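You operate a simulated robot arm through the tools that you are given. There is no shell and no other tool. Be economical: measure what you need, move in short steps, check, and stop when the job is done.

You are at the controls of a simulated robot arm. One attempt, no reset.

TASK
Start the fume cupboard: fan and light on, sash at the green mark, air speed 0.7 m/s.
Fine: set the speed with the fan dial, on one of its marks; the taps end shut.
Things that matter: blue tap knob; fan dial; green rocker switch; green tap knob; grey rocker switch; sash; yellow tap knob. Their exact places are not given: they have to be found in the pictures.

The check looks at the end state, three seconds after you hand in, the way a careful person would. Anything else that was tipped, shoved, dropped, spilled or broken makes it a failure.

THE ROBOT
A 7-joint arm with a two-finger parallel gripper on a trunk, on a base that drives. Base frame: it is fixed to the floor where the robot stands at the start and does not move with it; the origin is under the middle of the robot, x ahead of it, y to its left, z up. Units: m, rad, N and s.
With the tool pointing down near the work surface it reaches from about 0.28 to 0.84 m from the robot's upright axis, wherever it stands. Its first joint turns from -0.297 to 2.199 rad. Places, roughly: blue tap knob [2.2, 0.9, 1.5]; fan dial [0.9, 0, 1.2]; green rocker switch [0.9, 0, 1.4]; green tap knob [2.2, 0.9, 1.3]; grey rocker switch [0.9, 0, 1.3]; sash [1.6, 0.4, 1.2]; yellow tap knob [2.2, 0.9, 1.4]. Payload 1.57 kg.
Tool frame: the origin (TCP) lies between the finger pads and is the grasp point; the fingertips stand 0.03 m ahead of it; z points along the fingers, y is the line along which they close. Largest opening 0.08 m; finger width 0.017, thickness 0.012; the body of the gripper, 0.04 by 0.082 m, starts 0.08 m behind the TCP.
Orientation is that of the tool frame in the base frame, as [roll, pitch, yaw] about the fixed x, y, z axes, in that order (R = Rz(yaw) Ry(pitch) Rx(roll)). With the fingers straight down and closing along the base's y, the tool's x points along the base's -x, its y along +y and its z along -z.

THE INTERFACE
- The arm moves only by the tool move_arm. Its argument "targets" is a list that holds one entry, the list of rows, each a list of 6 numbers: the shift along the tool's x, y, z in units of 500 mm (1.0 is 500 mm), then the turn, a rotation vector about the tool's x, y, z in units of 45 degrees (1.0 is 45 degrees). In form: [[[x, y, z, rx, ry, rz], ...]]. A call has 1 to 12 rows; each row is the pose to reach, as a shift and turn from the pose commanded when the call began, along the tool's axes at that moment. "gripper" is the finger opening in m, from 0 to 0.08, set as the call begins (left out, the last holds). A call with a number of a shift or a turn outside -1 to 1 is refused whole. Each row takes 0.2 s and may step no farther than 0.05 m and 0.15 rad from the row before; otherwise, or with a gripper value out of range, the whole call is refused. A pose out of reach is approached as far as the arm can. The call stops where the force on the tool passes 60 N (or 10 N more than at its start, if that is more) or the arm is blocked; 0.2 s more then pass. The fingers move at their own pace (about 0.045 m/s each) and stop on an object; they squeeze with about 37 N. The grip force told is the motor's: it shows also when the fingers shut on nothing. Time passes only in rows, and 0.2 s behind the last, so rows that repeat a pose let the fingers close. It gives the time, the measured TCP pose, the force on the tool (base axes), the opening and the grip force at its end, in the units of the frame above (readings bear some noise), with the torque about the TCP (base axes, N m) and any sound that the robot's microphone picked up.
- Cameras (640 x 400 px; columns grow to the right, rows downward): "scene" is now at [-0.0027, -0.1671, 1.3921]; the picture's right is [0.49, -0.87, 0.00], its down [-0.26, -0.14, -0.96] and it looks along [0.83, 0.47, -0.29] (base axes); focal length 256 px, centre (320, 200). "wrist" rides on the gripper at [0.072, -0.007, -0.122] in the tool frame; the picture's right is [0.09, 1.00, 0.00], its down [-0.84, 0.08, -0.54] and it looks along [-0.54, 0.05, 0.84] (tool axes); focal length 238 px, centre (320, 200).
- camera(camera): a new picture of that camera. It takes no simulated time.
- move_column(by): slides the trunk up (or, below 0, down) by that many m; the arm and the scene camera ride with it, the base frame stays. It gives what a move gives, with no picture.
- roll_base(legs): drives the robot by 1 to 6 legs, each [ahead, left, turn to the left] in m, m and rad, along the robot's own axes; the way and the turn of a leg run together, so that a leg with both is an arc; at most 1.5 m and 3.142 rad a leg. The arm and the cameras ride along, it lands a little off, and it stops where it bumps. It gives what a move gives.
- pan_tilt(pan, tilt): turns the head with the scene camera to pan (to the left, within 1.902 rad either way) and tilt (down, from -0.506 to 1.204), counted from straight ahead of the robot. It gives what a move gives.
- probe_pixels(camera, pixels): there is no depth. For up to 12 entries [column, row, z] of the newest picture of that camera ("zoom" is the newest enlarged one), the place [x, y] in the base frame at which the ray of that pixel passes the height z, good to about 0.002 m, but the place of the scene camera against the robot may be out by one fixed shift of up to 0.025 m in any direction. It takes no simulated time.
- enlarge(camera, box): a new picture of the part [left, top, right, bottom] of that camera's present view, enlarged. It takes no simulated time.
- job_done(): hands the job in; it is judged then, once.

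Go step by step. Measure first, check grasps and placings, and put right what went wrong. The budget is 80 turns and 48 pictures, counting those below and the enlarged ones. Unless the task says otherwise, let go and move clear before handing in, and close with one line.

The tools are called after "Request:" as a command line: name --argument value ..., lists and objects as JSON in quotes. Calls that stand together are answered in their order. move_arm: Moves the arm, as the interface text tells. Its arguments: {"type":"object","properties":{"targets":{"type":"array"},"gripper":{"type":"number"}},"required":["targets"]} The other tools are called the same way: move_column (by) slides the trunk up or down; roll_base (legs) drives the base; pan_tilt (pan, tilt) turns the head that bears the scene camera; camera (camera) takes a picture; probe_pixels (camera, pixels) gives the place at which the rays of pixels pass given heights; enlarge (camera, box) takes an enlarged picture of a part of a camera's view; job_done () hands the job in.

At the start:

```text
clock: 0.0
ee_pos: [0.4962, 0.1323, 0.9994]
orientation: [-3.141, 0.001, -3.141]
force: [-0.2, -0.2, 0.0]
moment: [0.02, 0.01, -0.02]
width: 0.0799
grip_force: 0.0
trunk travel left (down, up): [-0.725, 0.065]
robot x, y, heading: [-0.0022, 0.004, -0.0]
head pan, tilt: [0.511, 0.3]
```

scene: 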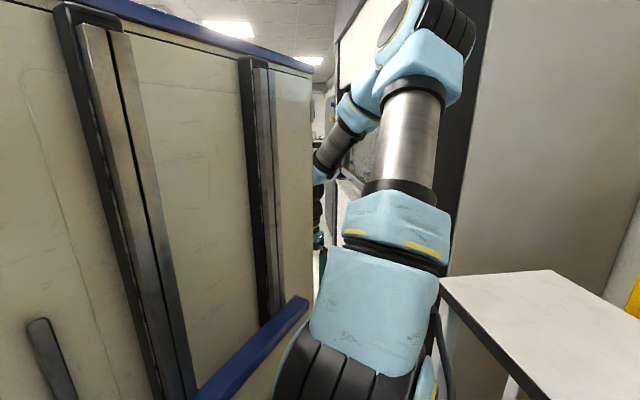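
wrist: 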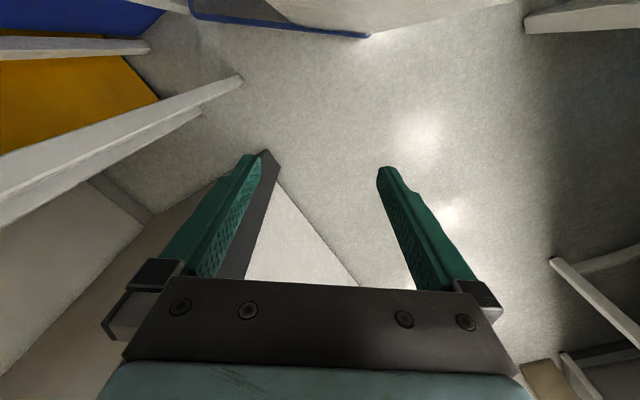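

The scene picture shows a partition on the left and a tall cabinet on the right, with the arm in the way. I'll turn the head to find the panel near [0.9, 0, 1.3].

Request:
pan_tilt --pan -0.1 --tilt 0.1

Request:
camera --camera "scene"

```text
clock: 1.0
ee_pos: [0.495, 0.1313, 0.9999]
orientation: [-3.141, 0.0, -3.141]
force: [-0.3, -0.4, -0.5]
moment: [-0.02, 0.01, 0.01]
width: 0.0799
grip_force: 0.1
trunk travel left (down, up): [-0.725, 0.065]
robot x, y, heading: [-0.0021, 0.0048, -0.002]
head pan, tilt: [-0.099, 0.099]
```

```text
45 pictures are left
```

scene: 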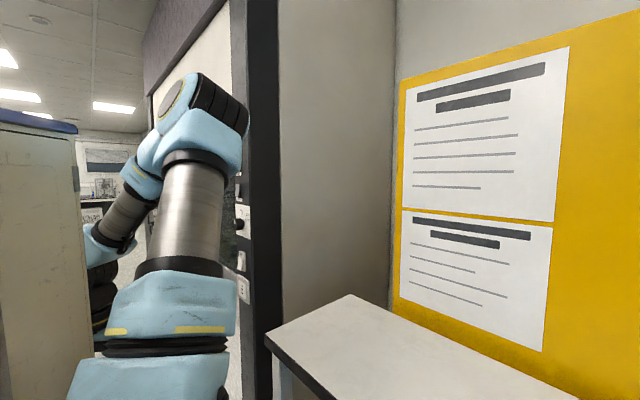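

A slim post with switches and a dial stands around (242, 222), on the front of the cupboard, which faces to the left. I'll look at the floor and the partition before driving.

Request:
pan_tilt --pan 0.3 --tilt 0.75

Request:
camera --camera "scene"

Request:
pan_tilt --pan 1.2 --tilt 0.5

Request:
camera --camera "scene"

```text
clock: 2.0
ee_pos: [0.4945, 0.1316, 1.0003]
orientation: [-3.141, -0.001, 3.141]
force: [1.0, 0.8, 0.2]
moment: [-0.02, -0.03, -0.03]
width: 0.0799
grip_force: 0.0
trunk travel left (down, up): [-0.725, 0.065]
robot x, y, heading: [-0.0015, -0.0052, 0.001]
head pan, tilt: [0.3, 0.75]
```

```text
44 pictures are left
```

scene: 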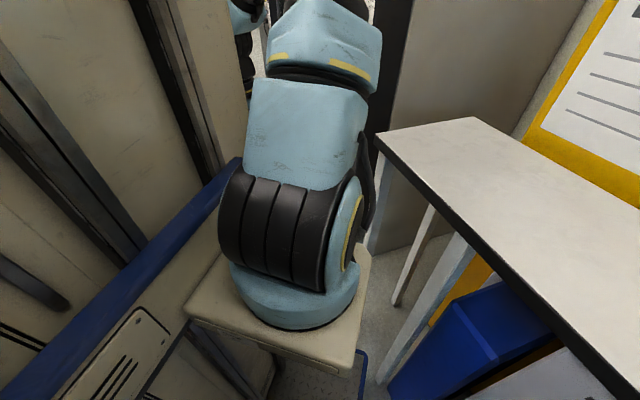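

```text
clock: 3.2
ee_pos: [0.4963, 0.1333, 0.9991]
orientation: [-3.141, -0.001, -3.141]
force: [-0.1, 0.8, -0.3]
moment: [0.0, -0.01, 0.01]
width: 0.0798
grip_force: 0.0
trunk travel left (down, up): [-0.725, 0.065]
robot x, y, heading: [0.0013, 0.0013, 0.002]
head pan, tilt: [1.201, 0.499]
```

```text
43 pictures are left
```

scene: 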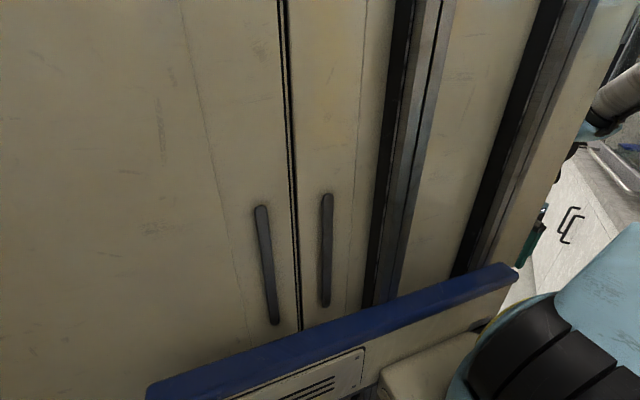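

The beige "partition" may be the robot's own trunk. I'll place the floor features from the wrist picture and look further left and right.

Request:
probe_pixels --camera "wrist" --pixels '[[190, 15, 0], [368, 36, 0], [240, 78, 0], [525, 25, 0], [550, 262, 0], [500, 390, 0], [360, 285, 0.9], [265, 150, 0.9]]'

Request:
pan_tilt --pan 1.9 --tilt 0.4

Request:
camera --camera "scene"

Request:
pan_tilt --pan -1.2 --tilt 0.6

Request:
camera --camera "scene"

```text
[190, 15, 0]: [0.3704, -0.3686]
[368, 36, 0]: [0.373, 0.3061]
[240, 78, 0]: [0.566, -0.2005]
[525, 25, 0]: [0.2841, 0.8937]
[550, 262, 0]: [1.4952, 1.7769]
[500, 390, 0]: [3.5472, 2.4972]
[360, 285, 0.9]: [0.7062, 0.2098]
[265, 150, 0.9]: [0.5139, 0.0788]
```

```text
clock: 4.3
ee_pos: [0.4956, 0.132, 0.9998]
orientation: [3.141, 0.0, 3.142]
force: [0.5, 0.6, 0.1]
moment: [0.0, -0.02, -0.01]
width: 0.08
grip_force: 0.1
trunk travel left (down, up): [-0.725, 0.065]
robot x, y, heading: [0.0004, 0.0027, 0.001]
head pan, tilt: [1.901, 0.4]
```

```text
42 pictures are left
```

scene: 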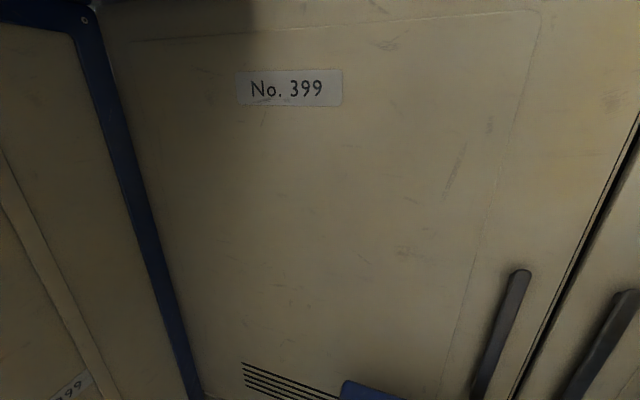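

```text
clock: 7.0
ee_pos: [0.4958, 0.1328, 0.9996]
orientation: [-3.141, -0.002, -3.141]
force: [0.5, 0.3, -0.6]
moment: [-0.04, 0.04, 0.0]
width: 0.0799
grip_force: 0.2
trunk travel left (down, up): [-0.725, 0.065]
robot x, y, heading: [0.0005, 0.0022, 0.001]
head pan, tilt: [-1.201, 0.6]
```

```text
41 pictures are left
```

scene: 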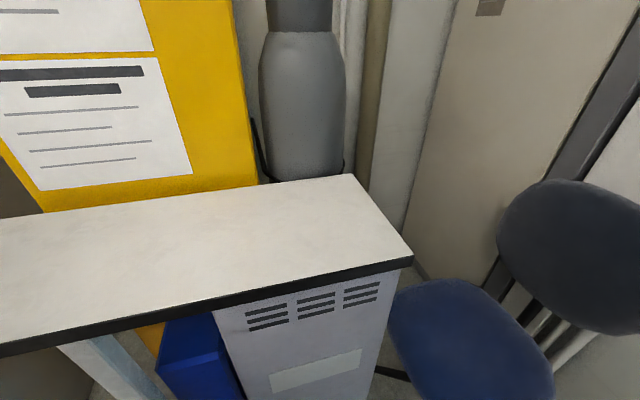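

The "No. 399" panel shows the beige cabinet is the robot's own trunk, and the base reaches to about x 0.37, y ±0.34. Its trunk hides the left side, so I'll pitch the wrist camera up to look ahead and left.

Request:
move_arm --targets '[[[0, 0, 0, 0, -0.18, 0], [0, 0, 0, 0, -0.36, 0], [0, 0, 0, 0, -0.54, 0], [0, 0, 0, 0, -0.72, 0], [0, 0, 0, 0, -0.9, 0]]]'

Request:
camera --camera "wrist"

```text
clock: 8.4
ee_pos: [0.5802, 0.124, 1.0249]
orientation: [3.014, 0.779, 2.893]
force: [0.1, -0.1, 0.3]
moment: [0.0, -0.02, 0.05]
width: 0.08
grip_force: 0.0
trunk travel left (down, up): [-0.725, 0.065]
robot x, y, heading: [0.0008, -0.0003, 0.002]
head pan, tilt: [-1.201, 0.6]
stopped in row 5: the arm was blocked; the commanded pose is now the measured one
```

```text
40 pictures are left
```

wrist: 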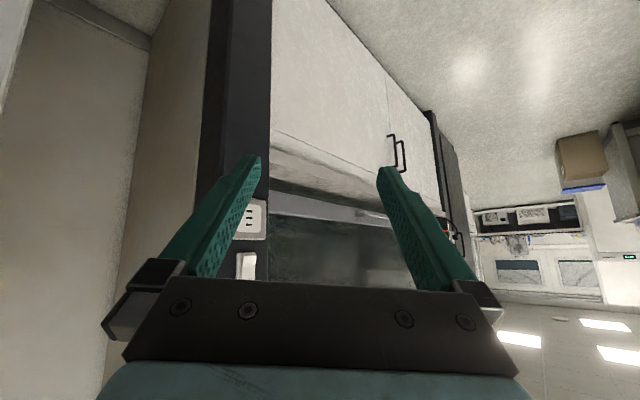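

The upside-down view shows the cupboard front with its floor line from (328, 0) to (432, 112), and the floor in front is open. I'll measure that line.

Request:
probe_pixels --camera "wrist" --pixels '[[332, 4, 0], [380, 57, 0], [430, 110, 0], [560, 135, 0], [640, 120, 0]]'

Request:
move_arm --targets '[[[0, 0, 0, 0.06, 0, -0.15], [0, 0, 0, 0.12, 0, -0.3], [0, 0, 0, 0.2, 0, -0.45], [0, 0, 0, 0.26, 0, -0.6], [0, 0, 0, 0.33, 0, -0.75]]]'

Request:
camera --camera "wrist"

```text
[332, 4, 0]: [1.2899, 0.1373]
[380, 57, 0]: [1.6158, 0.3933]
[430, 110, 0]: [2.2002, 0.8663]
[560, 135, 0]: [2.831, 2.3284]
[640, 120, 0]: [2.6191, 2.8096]
```

```text
clock: 9.6
ee_pos: [0.5761, 0.1217, 1.0301]
orientation: [-2.496, 0.627, -2.636]
force: [0.2, -0.7, 0.0]
moment: [0.02, -0.02, -0.01]
width: 0.0801
grip_force: 0.1
trunk travel left (down, up): [-0.725, 0.065]
robot x, y, heading: [0.0015, -0.0026, -0.002]
head pan, tilt: [-1.201, 0.6]
```

```text
39 pictures are left
```

wrist: 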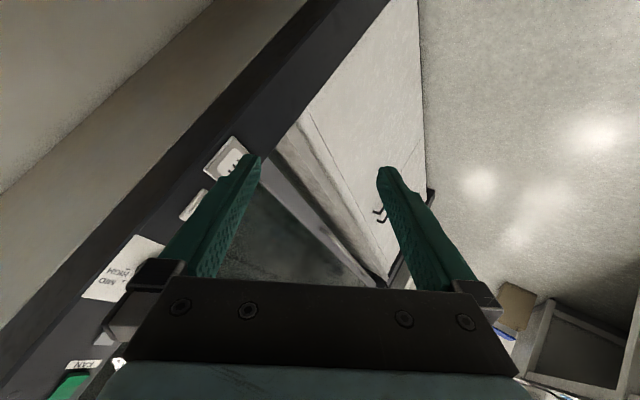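

The front line runs from (1.29, 0.14) to (2.2, 0.87) at about 0.675 rad, so the robot centre is about 0.70 m in front of it. Before driving left I'll yaw the wrist camera that way to check for obstacles.

Request:
move_arm --targets '[[[0, 0, 0, -0.106, -0.088, -0.116], [0, 0, 0, -0.211, -0.175, -0.233], [0, 0, 0, -0.317, -0.263, -0.349], [0, 0, 0, -0.423, -0.351, -0.466], [0, 0, 0, -0.528, -0.438, -0.582], [0, 0, 0, -0.587, -0.487, -0.647]]]'

Request:
camera --camera "wrist"

```text
clock: 11.0
ee_pos: [0.5776, 0.1378, 1.0328]
orientation: [-2.49, 0.636, -1.833]
force: [0.2, -0.7, 0.6]
moment: [-0.01, -0.04, 0.0]
width: 0.08
grip_force: 0.0
trunk travel left (down, up): [-0.725, 0.065]
robot x, y, heading: [-0.0028, -0.0007, -0.002]
head pan, tilt: [-1.201, 0.6]
```

```text
38 pictures are left
```

wrist: 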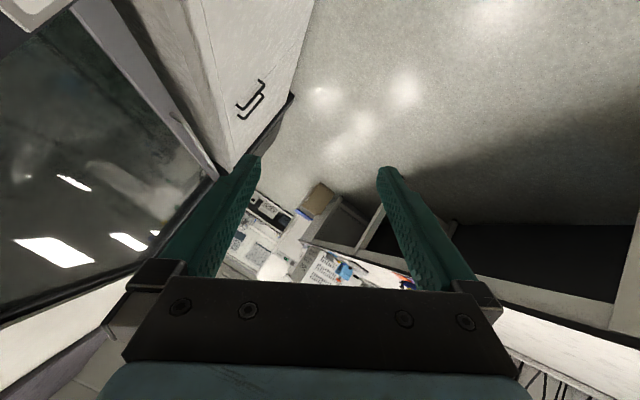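

A bench stands on the left with open floor in between. I'll measure its legs at (640, 222), (455, 225) and (310, 240).

Request:
probe_pixels --camera "wrist" --pixels '[[638, 222, 0], [455, 225, 0], [345, 198, 0], [310, 240, 0], [635, 330, 0.9], [500, 300, 0.9]]'

```text
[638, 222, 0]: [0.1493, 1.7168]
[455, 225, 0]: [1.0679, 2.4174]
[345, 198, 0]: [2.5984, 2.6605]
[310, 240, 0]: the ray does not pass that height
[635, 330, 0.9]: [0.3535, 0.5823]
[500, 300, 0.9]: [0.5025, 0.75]
```

The aisle in front of the cupboard is about 1.2 m deep, and the table and bench both stay beyond the robot's 0.5 m turning radius here. I'll turn in place to face the front, then sidestep left along it toward the switch post.

Request:
roll_base --legs '[[0, 0, -0.896], [0, 0.55, 0]]'

Request:
pan_tilt --pan 0.1 --tilt 0.1

Request:
camera --camera "scene"

```text
clock: 12.9
ee_pos: [0.576, -0.166, 1.043]
orientation: [-2.46, 0.658, -2.304]
force: [-0.1, -1.0, -0.8]
moment: [-0.01, 0.0, -0.01]
width: 0.08
grip_force: 0.0
trunk travel left (down, up): [-0.725, 0.065]
robot x, y, heading: [0.0029, 0.0013, -0.531]
head pan, tilt: [-1.201, 0.6]
stopped in leg 1: the force on the tool passed its limit at 148 N (the readings are from after the stop); the commanded pose is now the measured one
```

```text
clock: 14.3
ee_pos: [0.5768, -0.1671, 1.0425]
orientation: [-2.462, 0.658, -2.302]
force: [0.2, 0.2, 1.0]
moment: [0.0, 0.02, -0.01]
width: 0.0802
grip_force: 0.1
trunk travel left (down, up): [-0.725, 0.065]
robot x, y, heading: [0.0027, -0.0035, -0.531]
head pan, tilt: [0.099, 0.099]
```

```text
37 pictures are left
```

scene: 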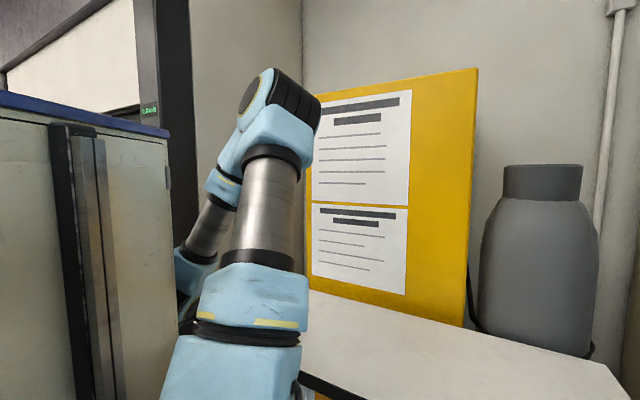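

The tool met something at (0.576, -0.166, 1.04). I'll look through the wrist camera.

Request:
camera --camera "wrist"

```text
36 pictures are left
```

wrist: 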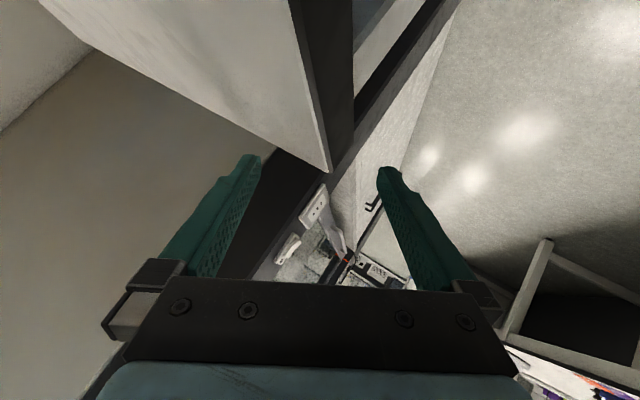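

The table corner sits right by the fingers at (330, 170), so the tool touched its edge. I'll turn back a little, then raise the tool.

Request:
roll_base --legs '[[0, 0, 0.3]]'

Request:
move_column --by 0.06

Request:
move_arm --targets '[[[-0.055, -0.045, -0.055, 0, 0, 0], [-0.11, -0.09, -0.11, 0, 0, 0], [-0.165, -0.135, -0.165, 0, 0, 0], [-0.22, -0.18, -0.22, 0, 0, 0], [-0.275, -0.225, -0.275, 0, 0, 0]]]'

Request:
camera --camera "wrist"

```text
clock: 15.7
ee_pos: [0.5926, 0.0174, 1.0441]
orientation: [-2.46, 0.66, -2.002]
force: [0.9, 4.1, 0.5]
moment: [-0.2, 0.14, -0.23]
width: 0.0799
grip_force: 0.0
trunk travel left (down, up): [-0.725, 0.065]
robot x, y, heading: [-0.0039, 0.0021, -0.229]
head pan, tilt: [0.099, 0.099]
```

```text
clock: 16.7
ee_pos: [0.5939, 0.0165, 1.1059]
orientation: [-2.457, 0.662, -2.0]
force: [-0.3, 0.8, -0.9]
moment: [-0.01, 0.0, 0.02]
width: 0.08
grip_force: 0.1
trunk travel left (down, up): [-0.785, 0.005]
robot x, y, heading: [-0.0049, 0.0025, -0.232]
head pan, tilt: [0.099, 0.099]
```

```text
clock: 17.9
ee_pos: [0.5999, -0.0002, 1.3446]
orientation: [-2.389, 0.63, -1.946]
force: [7.2, -7.3, 11.0]
moment: [0.37, 1.28, 0.72]
width: 0.0798
grip_force: 0.2
trunk travel left (down, up): [-0.785, 0.005]
robot x, y, heading: [-0.0044, 0.0035, -0.234]
head pan, tilt: [0.099, 0.099]
```

```text
35 pictures are left
```

wrist: 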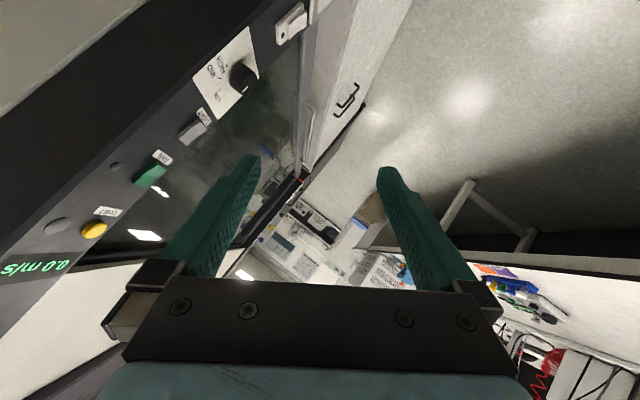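

The panel is now visible: display "0.0 m/s", yellow button, green rocker, grey rocker, dial. I'll draw the arm back and level the tool to point ahead.

Request:
move_arm --targets '[[[0.004, 0.023, -0.025, 0.104, -0.073, 0.141], [0.008, 0.046, -0.05, 0.208, -0.147, 0.281], [0.012, 0.069, -0.075, 0.312, -0.22, 0.422], [0.016, 0.092, -0.1, 0.415, -0.294, 0.563], [0.02, 0.115, -0.126, 0.519, -0.367, 0.704], [0.024, 0.138, -0.151, 0.623, -0.441, 0.844], [0.027, 0.16, -0.177, 0.727, -0.514, 0.985]]]' --gripper 0

Request:
camera --camera "wrist"

```text
clock: 18.7
ee_pos: [0.595, 0.022, 1.4193]
orientation: [-2.228, 0.945, -2.049]
force: [-0.5, 0.1, 0.1]
moment: [-0.05, 0.01, -0.01]
width: 0.009
grip_force: 0.4
out of reach, approached as far as the arm can: row 2, 3
trunk travel left (down, up): [-0.785, 0.005]
robot x, y, heading: [-0.0075, 0.0016, -0.233]
head pan, tilt: [0.099, 0.099]
stopped in row 4: the arm was blocked; the commanded pose is now the measured one
```

```text
34 pictures are left
```

wrist: 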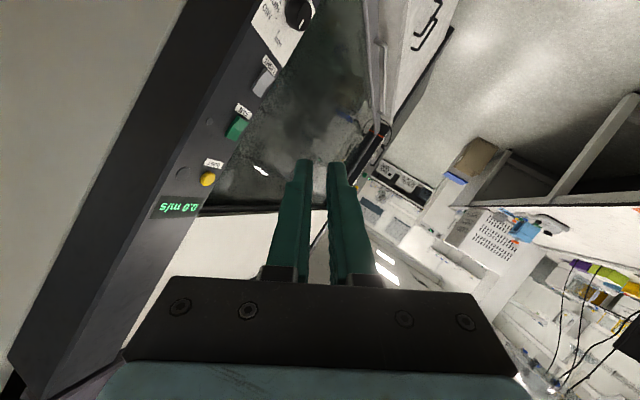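

The arm cannot level the tool this close in; it needs more standoff. I'll use this wrist view to locate the panel: dial (298, 12), grey rocker (265, 80), green rocker (237, 128), button (207, 180).

Request:
probe_pixels --camera "wrist" --pixels '[[298, 12, 1.2], [298, 12, 1.25], [265, 80, 1.3], [265, 80, 1.35], [237, 128, 1.35], [237, 128, 1.4], [237, 128, 1.45], [207, 180, 1.45], [207, 180, 1.5]]'

```text
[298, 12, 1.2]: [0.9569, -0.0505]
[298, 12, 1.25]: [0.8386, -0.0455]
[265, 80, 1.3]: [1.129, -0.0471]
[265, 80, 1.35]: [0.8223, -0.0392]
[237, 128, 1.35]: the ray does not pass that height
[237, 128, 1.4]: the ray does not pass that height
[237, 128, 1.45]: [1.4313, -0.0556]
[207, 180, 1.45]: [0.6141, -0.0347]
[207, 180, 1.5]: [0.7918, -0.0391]
```

Controls lie in a vertical line near y ≈ -0.045, x ≈ 0.9, at heights from 1.22 (dial) to 1.53 (button). With the tool now high above the table, I'll turn to face the front and then back off and sidestep left.

Request:
roll_base --legs '[[0, 0, -0.663], [-0.1, 0.5, 0]]'

Request:
pan_tilt --pan 0.3 --tilt 0.0

Request:
camera --camera "scene"

Request:
camera --camera "wrist"

```text
clock: 23.5
ee_pos: [0.8067, 0.0355, 1.4179]
orientation: [-2.239, 0.941, -2.723]
force: [-0.3, -1.2, -0.1]
moment: [0.0, -0.02, 0.02]
width: 0.0
grip_force: 20.9
trunk travel left (down, up): [-0.785, 0.005]
robot x, y, heading: [0.3208, 0.391, -0.903]
head pan, tilt: [0.099, 0.099]
```

```text
clock: 24.2
ee_pos: [0.8084, 0.0358, 1.4192]
orientation: [-2.238, 0.943, -2.724]
force: [-0.1, 0.4, 0.6]
moment: [0.0, -0.02, 0.03]
width: 0.0002
grip_force: 21.4
trunk travel left (down, up): [-0.785, 0.005]
robot x, y, heading: [0.3214, 0.3899, -0.897]
head pan, tilt: [0.3, 0.0]
```

```text
33 pictures are left
```

scene: 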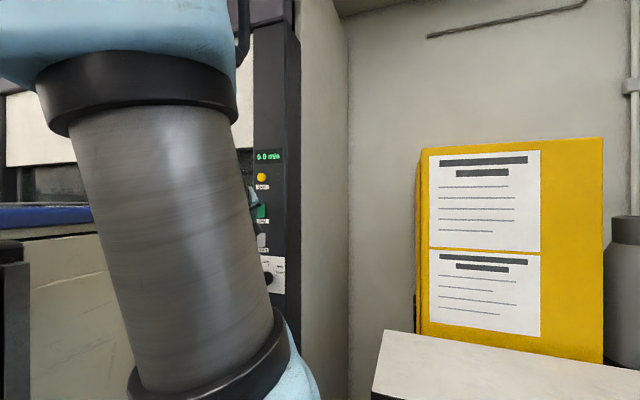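

```text
32 pictures are left
```

wrist: 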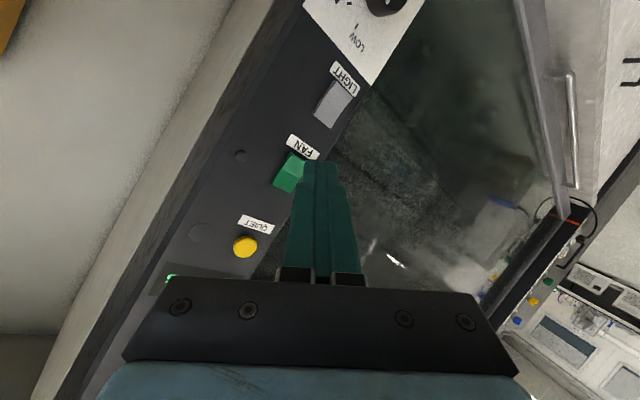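

The wrist view names them: QUIET (yellow), FAN (green rocker at (290, 172)), LIGHT (grey rocker at (332, 103)), and the dial with "LOW". I'll enlarge the scene view of the panel and measure.

Request:
enlarge --camera "scene" --box '[230, 130, 310, 300]'

Request:
probe_pixels --camera "wrist" --pixels '[[290, 172, 1.38], [290, 172, 1.4], [332, 103, 1.3], [332, 103, 1.32], [332, 103, 1.35], [385, 5, 1.2], [385, 5, 1.24], [245, 247, 1.5], [245, 247, 1.54]]'

Request:
probe_pixels --camera "scene" --pixels '[[262, 178, 1.5], [262, 178, 1.54], [262, 212, 1.4], [262, 212, 1.43], [262, 240, 1.3], [262, 240, 1.33], [268, 278, 1.2], [268, 278, 1.24]]'

```text
2.35 times, centred on (270, 215) of scene
```

zoom: 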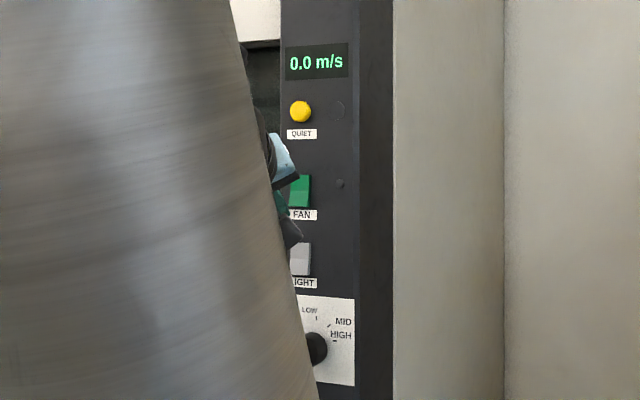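

```text
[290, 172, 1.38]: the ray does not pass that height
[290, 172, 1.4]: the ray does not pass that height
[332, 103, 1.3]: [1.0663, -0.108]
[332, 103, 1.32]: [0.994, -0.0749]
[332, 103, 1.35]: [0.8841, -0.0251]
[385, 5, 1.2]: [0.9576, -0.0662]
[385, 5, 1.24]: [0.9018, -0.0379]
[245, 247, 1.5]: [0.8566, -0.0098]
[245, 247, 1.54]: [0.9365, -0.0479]
```

```text
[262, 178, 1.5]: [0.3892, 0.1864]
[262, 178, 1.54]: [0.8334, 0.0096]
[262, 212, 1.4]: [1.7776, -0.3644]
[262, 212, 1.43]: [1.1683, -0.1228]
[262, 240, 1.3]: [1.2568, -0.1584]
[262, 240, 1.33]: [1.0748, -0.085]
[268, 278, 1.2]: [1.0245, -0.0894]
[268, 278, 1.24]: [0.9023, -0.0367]
```

Both views agree: panel at about (0.925, -0.045), with the dial at z ≈ 1.22, LIGHT ≈ 1.34, FAN ≈ 1.43 and QUIET ≈ 1.535. I'll level the tool, bring it in front of the panel, and look at the rockers close up.

Request:
move_arm --targets '[[[0.006, 0.012, 0.026, 0.085, -0.06, 0.12], [0.012, 0.025, 0.052, 0.169, -0.119, 0.24], [0.018, 0.037, 0.078, 0.254, -0.179, 0.36], [0.024, 0.049, 0.103, 0.338, -0.239, 0.481], [0.03, 0.062, 0.129, 0.423, -0.298, 0.601], [0.036, 0.074, 0.155, 0.507, -0.358, 0.721]]]'

Request:
camera --camera "wrist"

```text
clock: 25.1
ee_pos: [0.8732, 0.0185, 1.4804]
orientation: [-1.68, 1.415, -2.405]
force: [-1.6, -0.2, 0.0]
moment: [0.04, 0.07, 0.08]
width: 0.0
grip_force: 20.9
trunk travel left (down, up): [-0.785, 0.005]
robot x, y, heading: [0.3214, 0.3935, -0.897]
head pan, tilt: [0.3, 0.0]
stopped in row 4: the arm was blocked; the commanded pose is now the measured one
```

```text
30 pictures are left
```

wrist: 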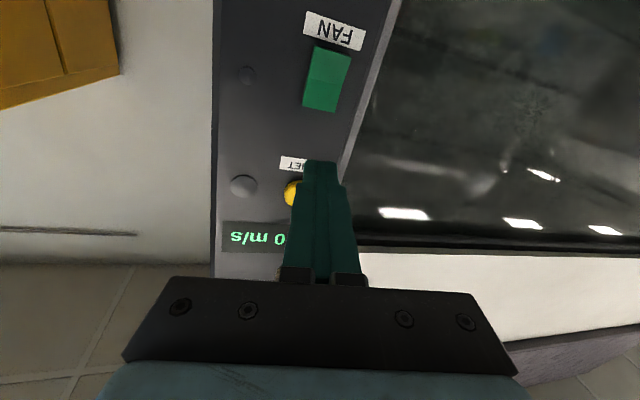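

The tool is now nearly level at z = 1.48, in front of the panel. I'll enlarge the green rocker to see which half stands out.

Request:
enlarge --camera "wrist" --box '[270, 0, 390, 130]'

Request:
probe_pixels --camera "wrist" --pixels '[[327, 80, 1.43], [327, 80, 1.42], [348, 50, 1.41], [305, 107, 1.45]]'

```text
3.08 times, centred on (330, 65) of wrist
```

zoom: 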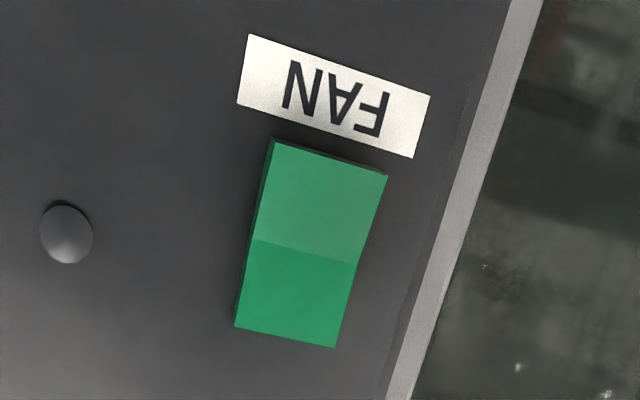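

```text
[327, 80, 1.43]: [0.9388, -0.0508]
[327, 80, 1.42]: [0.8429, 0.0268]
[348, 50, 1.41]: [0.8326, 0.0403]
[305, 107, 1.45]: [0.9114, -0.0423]
```

The rocker's centre is at z ≈ 1.43, and its lower end by the FAN label seems to stand out. I'll lower the tool to the lower half and square it up, without touching yet.

Request:
move_arm --targets '[[[0.041, 0.006, 0.001, 0.1, 0.015, 0.002], [0.082, 0.013, 0.001, 0.2, 0.03, 0.004], [0.1226, 0.019, 0.002, 0.214, 0.033, 0.004]]]'

Request:
camera --camera "wrist"

```text
clock: 26.1
ee_pos: [0.8742, -0.0096, 1.4646]
orientation: [-1.071, 1.496, -2.026]
force: [0.8, 0.2, 0.2]
moment: [-0.02, -0.03, 0.03]
width: 0.0002
grip_force: 21.3
trunk travel left (down, up): [-0.785, 0.005]
robot x, y, heading: [0.3205, 0.3896, -0.901]
head pan, tilt: [0.3, 0.0]
stopped in row 3: the arm was blocked; the commanded pose is now the measured one
```

```text
28 pictures are left
```

wrist: 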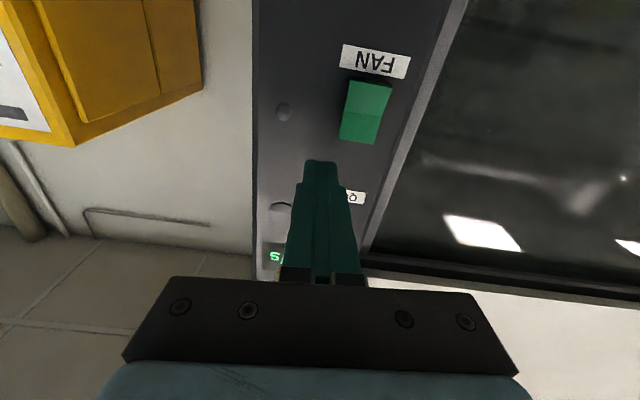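

The fingertips are level and pointing at the panel, 0.02 m right of the rocker and above it. The arm is at a wrist limit, so I'll use the column for height, shift left, then press gently.

Request:
move_column --by -0.047

Request:
move_arm --targets '[[[-0.003, 0.04, -0.002, 0, 0, 0], [-0.003, 0.04, 0.02, 0, 0, 0], [-0.003, 0.04, 0.03, 0, 0, 0], [-0.003, 0.04, 0.04, 0, 0, 0], [-0.003, 0.04, 0.05, 0, 0, 0]]]'

Request:
camera --camera "wrist"

```text
clock: 27.0
ee_pos: [0.8822, -0.0141, 1.481]
orientation: [0.365, 1.456, -0.62]
force: [-0.9, -0.3, -0.2]
moment: [0.02, 0.0, 0.01]
width: 0.0001
grip_force: 21.6
trunk travel left (down, up): [-0.742, 0.048]
robot x, y, heading: [0.3228, 0.3927, -0.9]
head pan, tilt: [0.3, 0.0]
stopped: the arm was blocked; the commanded pose is now the measured one
```

```text
clock: 28.2
ee_pos: [0.9118, -0.0212, 1.4867]
orientation: [0.317, 1.458, -0.666]
force: [-0.2, 0.3, 0.4]
moment: [-0.01, 0.0, -0.04]
width: 0.0002
grip_force: 21.5
trunk travel left (down, up): [-0.742, 0.048]
robot x, y, heading: [0.3148, 0.3892, -0.903]
head pan, tilt: [0.3, 0.0]
```

```text
27 pictures are left
```

wrist: 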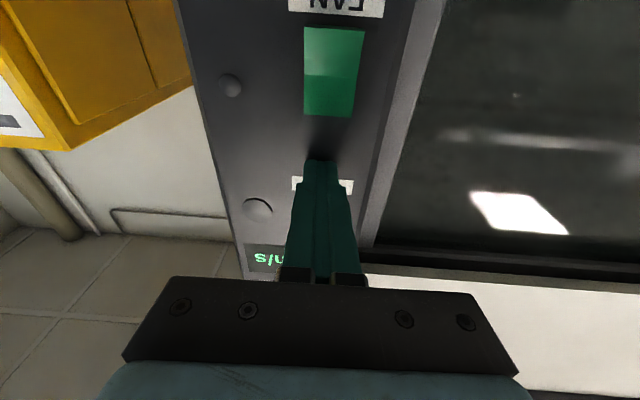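

The tool rose while the trunk went down, so a link seems to be resting on something. I'll back the fingertips off the panel and look at the arm in the scene camera.

Request:
move_arm --targets '[[[0, 0, -0.03, 0, 0, 0], [0, 0, -0.06, 0, 0, 0]]]'

Request:
pan_tilt --pan 0.5 --tilt 0.2

Request:
camera --camera "scene"

```text
clock: 28.8
ee_pos: [0.8949, 0.0013, 1.4843]
orientation: [0.326, 1.459, -0.659]
force: [-0.2, 0.0, -0.1]
moment: [0.05, -0.03, -0.02]
width: 0.0001
grip_force: 21.2
trunk travel left (down, up): [-0.742, 0.048]
robot x, y, heading: [0.3213, 0.3869, -0.902]
head pan, tilt: [0.3, 0.0]
```

```text
clock: 29.5
ee_pos: [0.8951, 0.0016, 1.4843]
orientation: [0.33, 1.459, -0.654]
force: [-0.2, 0.2, 0.6]
moment: [0.02, 0.01, 0.05]
width: 0.0
grip_force: 21.8
trunk travel left (down, up): [-0.742, 0.048]
robot x, y, heading: [0.3162, 0.3941, -0.902]
head pan, tilt: [0.499, 0.201]
```

```text
26 pictures are left
```

scene: 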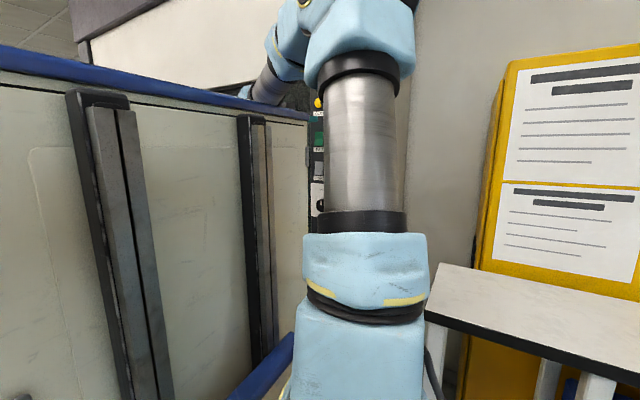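

The forearm has been resting on the blue top edge of the robot's own cabinet (around (250, 95)), because the target was too far to its left. I'll raise the trunk, move the base left 0.22 m, and shift the arm right so it works clear of the cabinet.

Request:
move_column --by 0.045

Request:
roll_base --legs '[[0.01, 0.22, 0]]'

Request:
move_arm --targets '[[[-0.002, -0.08, 0.007, 0, 0, 0], [-0.004, -0.16, 0.013, 0, 0, 0], [-0.007, -0.24, 0.02, 0, 0, 0], [-0.009, -0.32, 0.027, 0, 0, 0], [-0.011, -0.4, 0.033, 0, 0, 0]]]'

Request:
camera --camera "scene"

```text
clock: 30.4
ee_pos: [0.8951, 0.0041, 1.5292]
orientation: [0.316, 1.457, -0.666]
force: [0.2, -0.4, 0.2]
moment: [0.02, -0.01, 0.01]
width: 0.0002
grip_force: 21.3
trunk travel left (down, up): [-0.787, 0.003]
robot x, y, heading: [0.3192, 0.3911, -0.902]
head pan, tilt: [0.499, 0.201]
```

```text
clock: 32.1
ee_pos: [1.0725, 0.1336, 1.5292]
orientation: [0.318, 1.46, -0.662]
force: [0.3, 0.5, -0.3]
moment: [0.0, 0.0, -0.01]
width: 0.0
grip_force: 21.1
trunk travel left (down, up): [-0.787, 0.003]
robot x, y, heading: [0.4961, 0.5222, -0.9]
head pan, tilt: [0.499, 0.201]
```

```text
clock: 33.3
ee_pos: [0.9158, 0.0077, 1.5293]
orientation: [0.32, 1.46, -0.661]
force: [0.2, 1.5, 0.2]
moment: [0.0, 0.0, -0.03]
width: 0.0001
grip_force: 21.7
trunk travel left (down, up): [-0.787, 0.003]
robot x, y, heading: [0.4983, 0.5199, -0.894]
head pan, tilt: [0.499, 0.201]
```

```text
25 pictures are left
```

scene: 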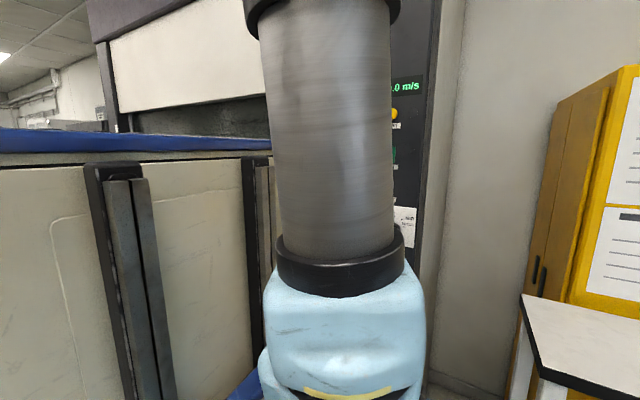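

The arm is now clear of the cabinet, with the tool straight ahead at z = 1.53. I'll back off 2 cm, go down to the lower half of the FAN rocker, level the tool, and check.

Request:
move_arm --targets '[[[0.0, 0.0, -0.059, 0, 0, 0], [0.072, -0.02, -0.059, -0.04, 0.04, 0], [0.144, -0.04, -0.059, -0.08, 0.09, 0], [0.215, -0.059, -0.059, -0.11, 0.13, 0]]]'

Request:
camera --camera "wrist"

```text
clock: 34.3
ee_pos: [0.8853, 0.0098, 1.4184]
orientation: [1.363, 1.54, 0.469]
force: [-0.3, -0.2, 0.0]
moment: [0.03, -0.02, -0.01]
width: 0.0001
grip_force: 21.2
trunk travel left (down, up): [-0.787, 0.003]
robot x, y, heading: [0.5019, 0.5236, -0.899]
head pan, tilt: [0.499, 0.201]
```

```text
24 pictures are left
```

wrist: 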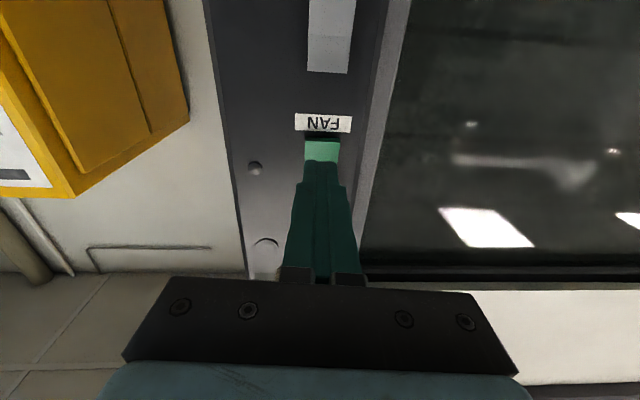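

The tool is level and its tip lines up with the rocker's lower half (row ~152). I'll press forward slowly in small steps.

Request:
move_arm --targets '[[[0, 0, 0.03, 0, 0, 0], [0, 0, 0.04, 0, 0, 0], [0, 0, 0.048, 0, 0, 0], [0, 0, 0.056, 0, 0, 0], [0, 0, 0.062, 0, 0, 0], [0, 0, 0.068, 0, 0, 0]]]'

```text
clock: 35.7
ee_pos: [0.9067, -0.0174, 1.4186]
orientation: [1.399, 1.541, 0.503]
force: [-5.4, 5.3, -3.2]
moment: [0.06, 0.0, -0.1]
width: 0.0001
grip_force: 21.1
trunk travel left (down, up): [-0.787, 0.003]
robot x, y, heading: [0.498, 0.519, -0.897]
head pan, tilt: [0.499, 0.201]
```

Contact at about 8 N. I'll press a little further, to about a centimetre, then back off.

Request:
move_arm --targets '[[[0, 0, 0.006, 0, 0, 0], [0, 0, 0.012, 0, 0, 0], [0, 0, 0.018, 0, 0, 0], [0, 0, 0.024, 0, 0, 0]]]'

Request:
move_arm --targets '[[[0, 0, -0.04, 0, 0, 0], [0, 0, -0.08, 0, 0, 0]]]'

Request:
enlarge --camera "scene" --box '[360, 50, 460, 270]'

```text
clock: 36.3
ee_pos: [0.9072, -0.0173, 1.418]
orientation: [1.44, 1.54, 0.547]
force: [-27.3, 27.6, 1.4]
moment: [-0.26, -0.25, -0.38]
width: 0.0
grip_force: 21.5
trunk travel left (down, up): [-0.787, 0.003]
robot x, y, heading: [0.5008, 0.5244, -0.897]
head pan, tilt: [0.499, 0.201]
stopped in row 3: the force on the tool passed its limit at 66 N (the readings are from after the stop); the commanded pose is now the measured one
```

```text
clock: 36.9
ee_pos: [0.8853, 0.0119, 1.4155]
orientation: [1.561, 1.541, 0.668]
force: [-0.1, -0.1, 0.4]
moment: [-0.04, -0.04, 0.01]
width: 0.0
grip_force: 21.6
trunk travel left (down, up): [-0.787, 0.003]
robot x, y, heading: [0.4992, 0.521, -0.897]
head pan, tilt: [0.499, 0.201]
```

```text
1.82 times, centred on (410, 160) of scene
```

zoom: 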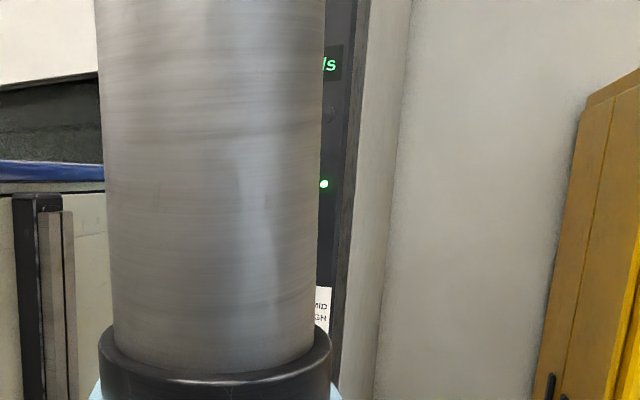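

The FAN lamp at (323, 183) is lit green, so the lower half was right. Next I'll drop to the LIGHT rocker's lower half.

Request:
move_arm --targets '[[[0.06, 0, -0.01, 0, 0, 0], [0.12, 0, -0.01, 0, 0, 0], [0.177, 0.004, 0, 0, 0, 0]]]'

Request:
camera --camera "wrist"

```text
clock: 37.7
ee_pos: [0.8858, 0.0135, 1.3271]
orientation: [1.518, 1.542, 0.629]
force: [0.2, 0.6, 0.3]
moment: [-0.02, -0.02, 0.0]
width: 0.0
grip_force: 21.0
trunk travel left (down, up): [-0.787, 0.003]
robot x, y, heading: [0.4969, 0.5208, -0.898]
head pan, tilt: [0.499, 0.201]
```

```text
22 pictures are left
```

wrist: 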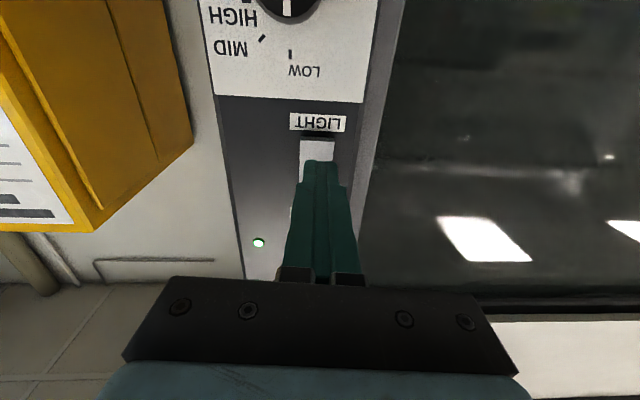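

Well aligned with LIGHT's lower half, and the fan lamp at (258, 242) is on. Pressing the same way.

Request:
move_arm --targets '[[[0, 0, 0.04, 0, 0, 0], [0, 0, 0.055, 0, 0, 0], [0, 0, 0.064, 0, 0, 0], [0, 0, 0.07, 0, 0, 0], [0, 0, 0.076, 0, 0, 0], [0, 0, 0.082, 0, 0, 0], [0, 0, 0.088, 0, 0, 0]]]'

Request:
move_arm --targets '[[[0, 0, -0.04, 0, 0, 0], [0, 0, -0.08, 0, 0, 0], [0, 0, -0.12, 0, 0, 0]]]'

Request:
camera --camera "wrist"

```text
clock: 39.3
ee_pos: [0.9103, -0.0135, 1.3277]
orientation: [1.608, 1.544, 0.717]
force: [-26.2, 25.7, 7.3]
moment: [-0.41, -0.26, -0.4]
width: 0.0
grip_force: 21.1
trunk travel left (down, up): [-0.787, 0.003]
robot x, y, heading: [0.4965, 0.5234, -0.901]
head pan, tilt: [0.499, 0.201]
stopped in row 7: the force on the tool passed its limit at 65 N (the readings are from after the stop); the commanded pose is now the measured one
```

```text
clock: 40.1
ee_pos: [0.8832, 0.0277, 1.3295]
orientation: [1.781, 1.543, 0.89]
force: [0.2, 0.3, 0.0]
moment: [-0.01, 0.02, -0.01]
width: 0.0001
grip_force: 21.5
out of reach, approached as far as the arm can: row 3
trunk travel left (down, up): [-0.787, 0.003]
robot x, y, heading: [0.4965, 0.5204, -0.901]
head pan, tilt: [0.499, 0.201]
```

```text
21 pictures are left
```

wrist: 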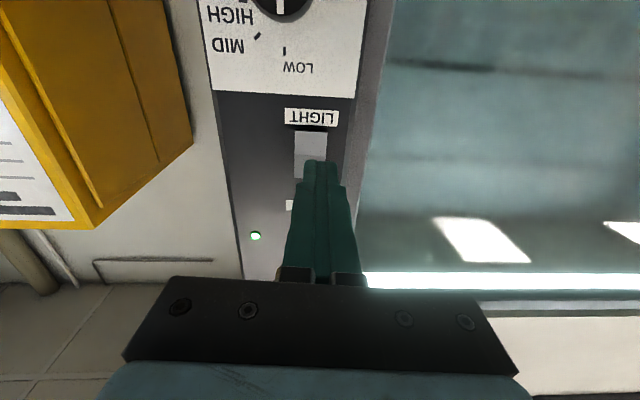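

The cupboard interior is lit, so LIGHT is on. Next is the sash: I'll move left along the front and look.

Request:
roll_base --legs '[[0, 0.5, 0]]'

Request:
camera --camera "wrist"

Request:
pan_tilt --pan -0.35 --tilt 0.15

Request:
camera --camera "scene"

```text
clock: 43.0
ee_pos: [1.2767, 0.3333, 1.3295]
orientation: [1.776, 1.541, 0.883]
force: [1.0, 0.1, 0.9]
moment: [0.01, -0.02, 0.01]
width: 0.0
grip_force: 21.7
trunk travel left (down, up): [-0.787, 0.003]
robot x, y, heading: [0.8929, 0.8285, -0.901]
head pan, tilt: [0.499, 0.201]
```

```text
20 pictures are left
```

wrist: 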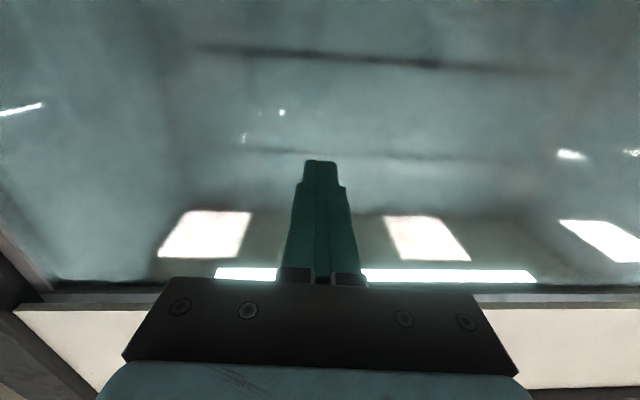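

```text
clock: 44.2
ee_pos: [1.2775, 0.3329, 1.3299]
orientation: [1.771, 1.541, 0.876]
force: [0.0, 0.4, -0.6]
moment: [0.02, 0.0, 0.0]
width: 0.0
grip_force: 21.5
trunk travel left (down, up): [-0.787, 0.003]
robot x, y, heading: [0.8944, 0.832, -0.899]
head pan, tilt: [-0.351, 0.15]
```

```text
19 pictures are left
```

scene: 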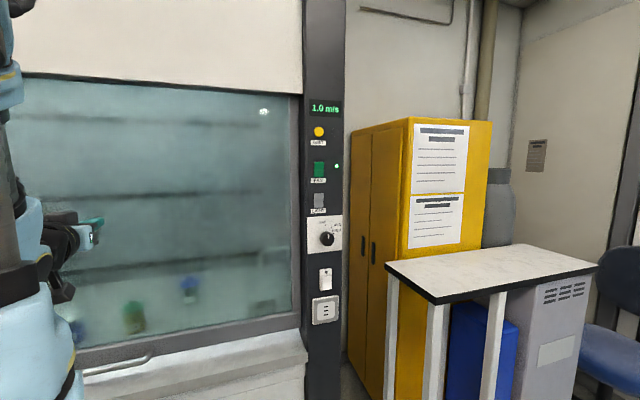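

Good view: display reads 1.0 m/s, and the sash's handle is at (118, 365). I'll enlarge to read the dial and find the green mark on the frame.

Request:
enlarge --camera "scene" --box '[270, 90, 370, 340]'

Request:
pan_tilt --pan 0.05 --tilt 0.45

Request:
camera --camera "scene"

```text
1.60 times, centred on (320, 215) of scene
```

zoom: 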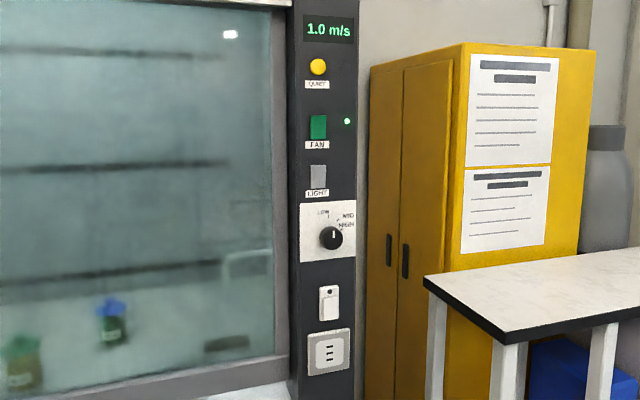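

```text
clock: 45.1
ee_pos: [1.276, 0.3325, 1.3306]
orientation: [1.773, 1.541, 0.879]
force: [0.0, 0.6, 0.3]
moment: [0.01, 0.0, 0.01]
width: 0.0
grip_force: 20.8
trunk travel left (down, up): [-0.787, 0.003]
robot x, y, heading: [0.894, 0.8307, -0.901]
head pan, tilt: [0.051, 0.45]
```

```text
17 pictures are left
```

scene: 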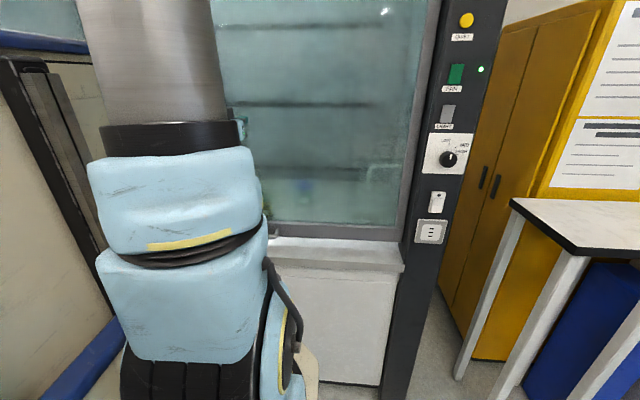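

The dial points to LOW and there is no green mark on the right post, so I'll move left and turn the wrist camera toward the far post.

Request:
roll_base --legs '[[0, 0.3, 0]]'

Request:
move_arm --targets '[[[0, 0, 0, -0.18, 0, 0], [0, 0, 0, -0.36, 0, 0], [0, 0, 0, -0.54, 0, 0], [0, 0, 0, -0.72, 0, 0], [0, 0, 0, -0.9, 0, 0]]]'

Request:
camera --camera "wrist"

```text
clock: 47.1
ee_pos: [1.5172, 0.5112, 1.3298]
orientation: [1.779, 1.541, 0.877]
force: [-0.6, 0.8, -0.1]
moment: [0.01, 0.03, -0.01]
width: 0.0
grip_force: 21.6
trunk travel left (down, up): [-0.787, 0.003]
robot x, y, heading: [1.1388, 1.0102, -0.904]
head pan, tilt: [0.051, 0.45]
```

```text
clock: 48.3
ee_pos: [1.5288, 0.5293, 1.3364]
orientation: [-1.884, 1.426, -2.079]
force: [-2.0, -1.1, 2.2]
moment: [0.03, 0.12, 0.06]
width: 0.0002
grip_force: 21.4
out of reach, approached as far as the arm can: row 1, 2, 3
trunk travel left (down, up): [-0.787, 0.003]
robot x, y, heading: [1.1398, 1.0105, -0.904]
head pan, tilt: [0.051, 0.45]
```

```text
16 pictures are left
```

wrist: 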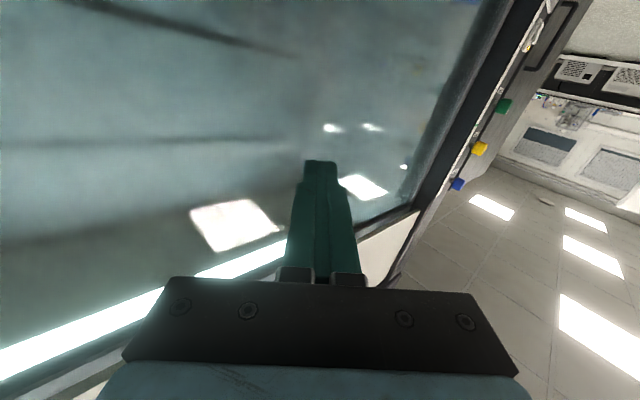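

The taps are on the far post: blue (460, 185), yellow (480, 150), green (505, 105). I'll pitch the camera down to look for the sash mark and handle.

Request:
move_arm --targets '[[[-0.02, 0, 0, 0, 0.18, 0], [-0.04, 0, 0, 0, 0.36, 0], [-0.06, 0, 0, 0, 0.54, 0], [-0.06, 0, 0, 0, 0.72, 0], [-0.06, 0, 0, 0, 0.9, 0]]]'

Request:
camera --camera "wrist"

```text
clock: 49.5
ee_pos: [1.5172, 0.511, 1.3604]
orientation: [3.103, 0.878, 2.917]
force: [-0.4, 0.8, 0.2]
moment: [0.01, -0.02, 0.0]
width: 0.0003
grip_force: 21.0
trunk travel left (down, up): [-0.787, 0.003]
robot x, y, heading: [1.1341, 1.0115, -0.908]
head pan, tilt: [0.051, 0.45]
```

```text
15 pictures are left
```

wrist: 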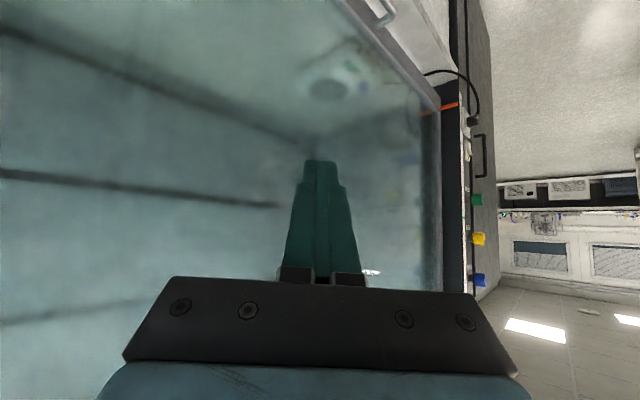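

An orange mark shows at (445, 107) on the left frame. I'll enlarge that post to find the green one.

Request:
enlarge --camera "wrist" --box '[350, 0, 510, 290]'

Request:
probe_pixels --camera "wrist" --pixels '[[447, 107, 1.0], [447, 107, 1.1], [447, 107, 1.2], [385, 12, 0.85], [385, 12, 0.95], [385, 12, 1.05], [476, 200, 1.25], [479, 239, 1.4], [479, 280, 1.45]]'

```text
1.38 times, centred on (430, 145) of wrist
```

zoom: 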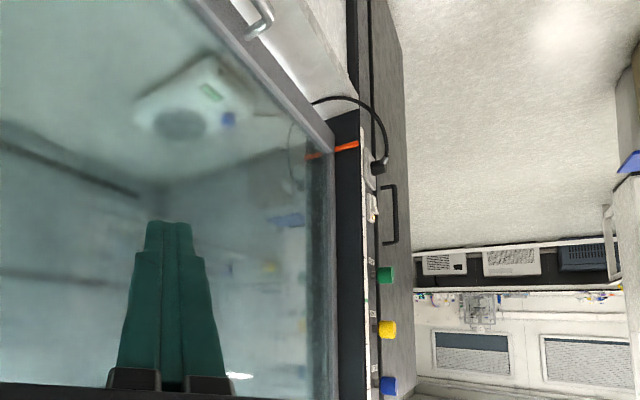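

```text
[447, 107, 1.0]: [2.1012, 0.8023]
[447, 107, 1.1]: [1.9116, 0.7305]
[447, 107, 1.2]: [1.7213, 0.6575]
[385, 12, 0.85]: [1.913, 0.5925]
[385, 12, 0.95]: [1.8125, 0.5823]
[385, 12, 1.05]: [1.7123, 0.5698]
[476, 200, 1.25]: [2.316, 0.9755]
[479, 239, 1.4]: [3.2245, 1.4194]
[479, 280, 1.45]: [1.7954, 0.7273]
```

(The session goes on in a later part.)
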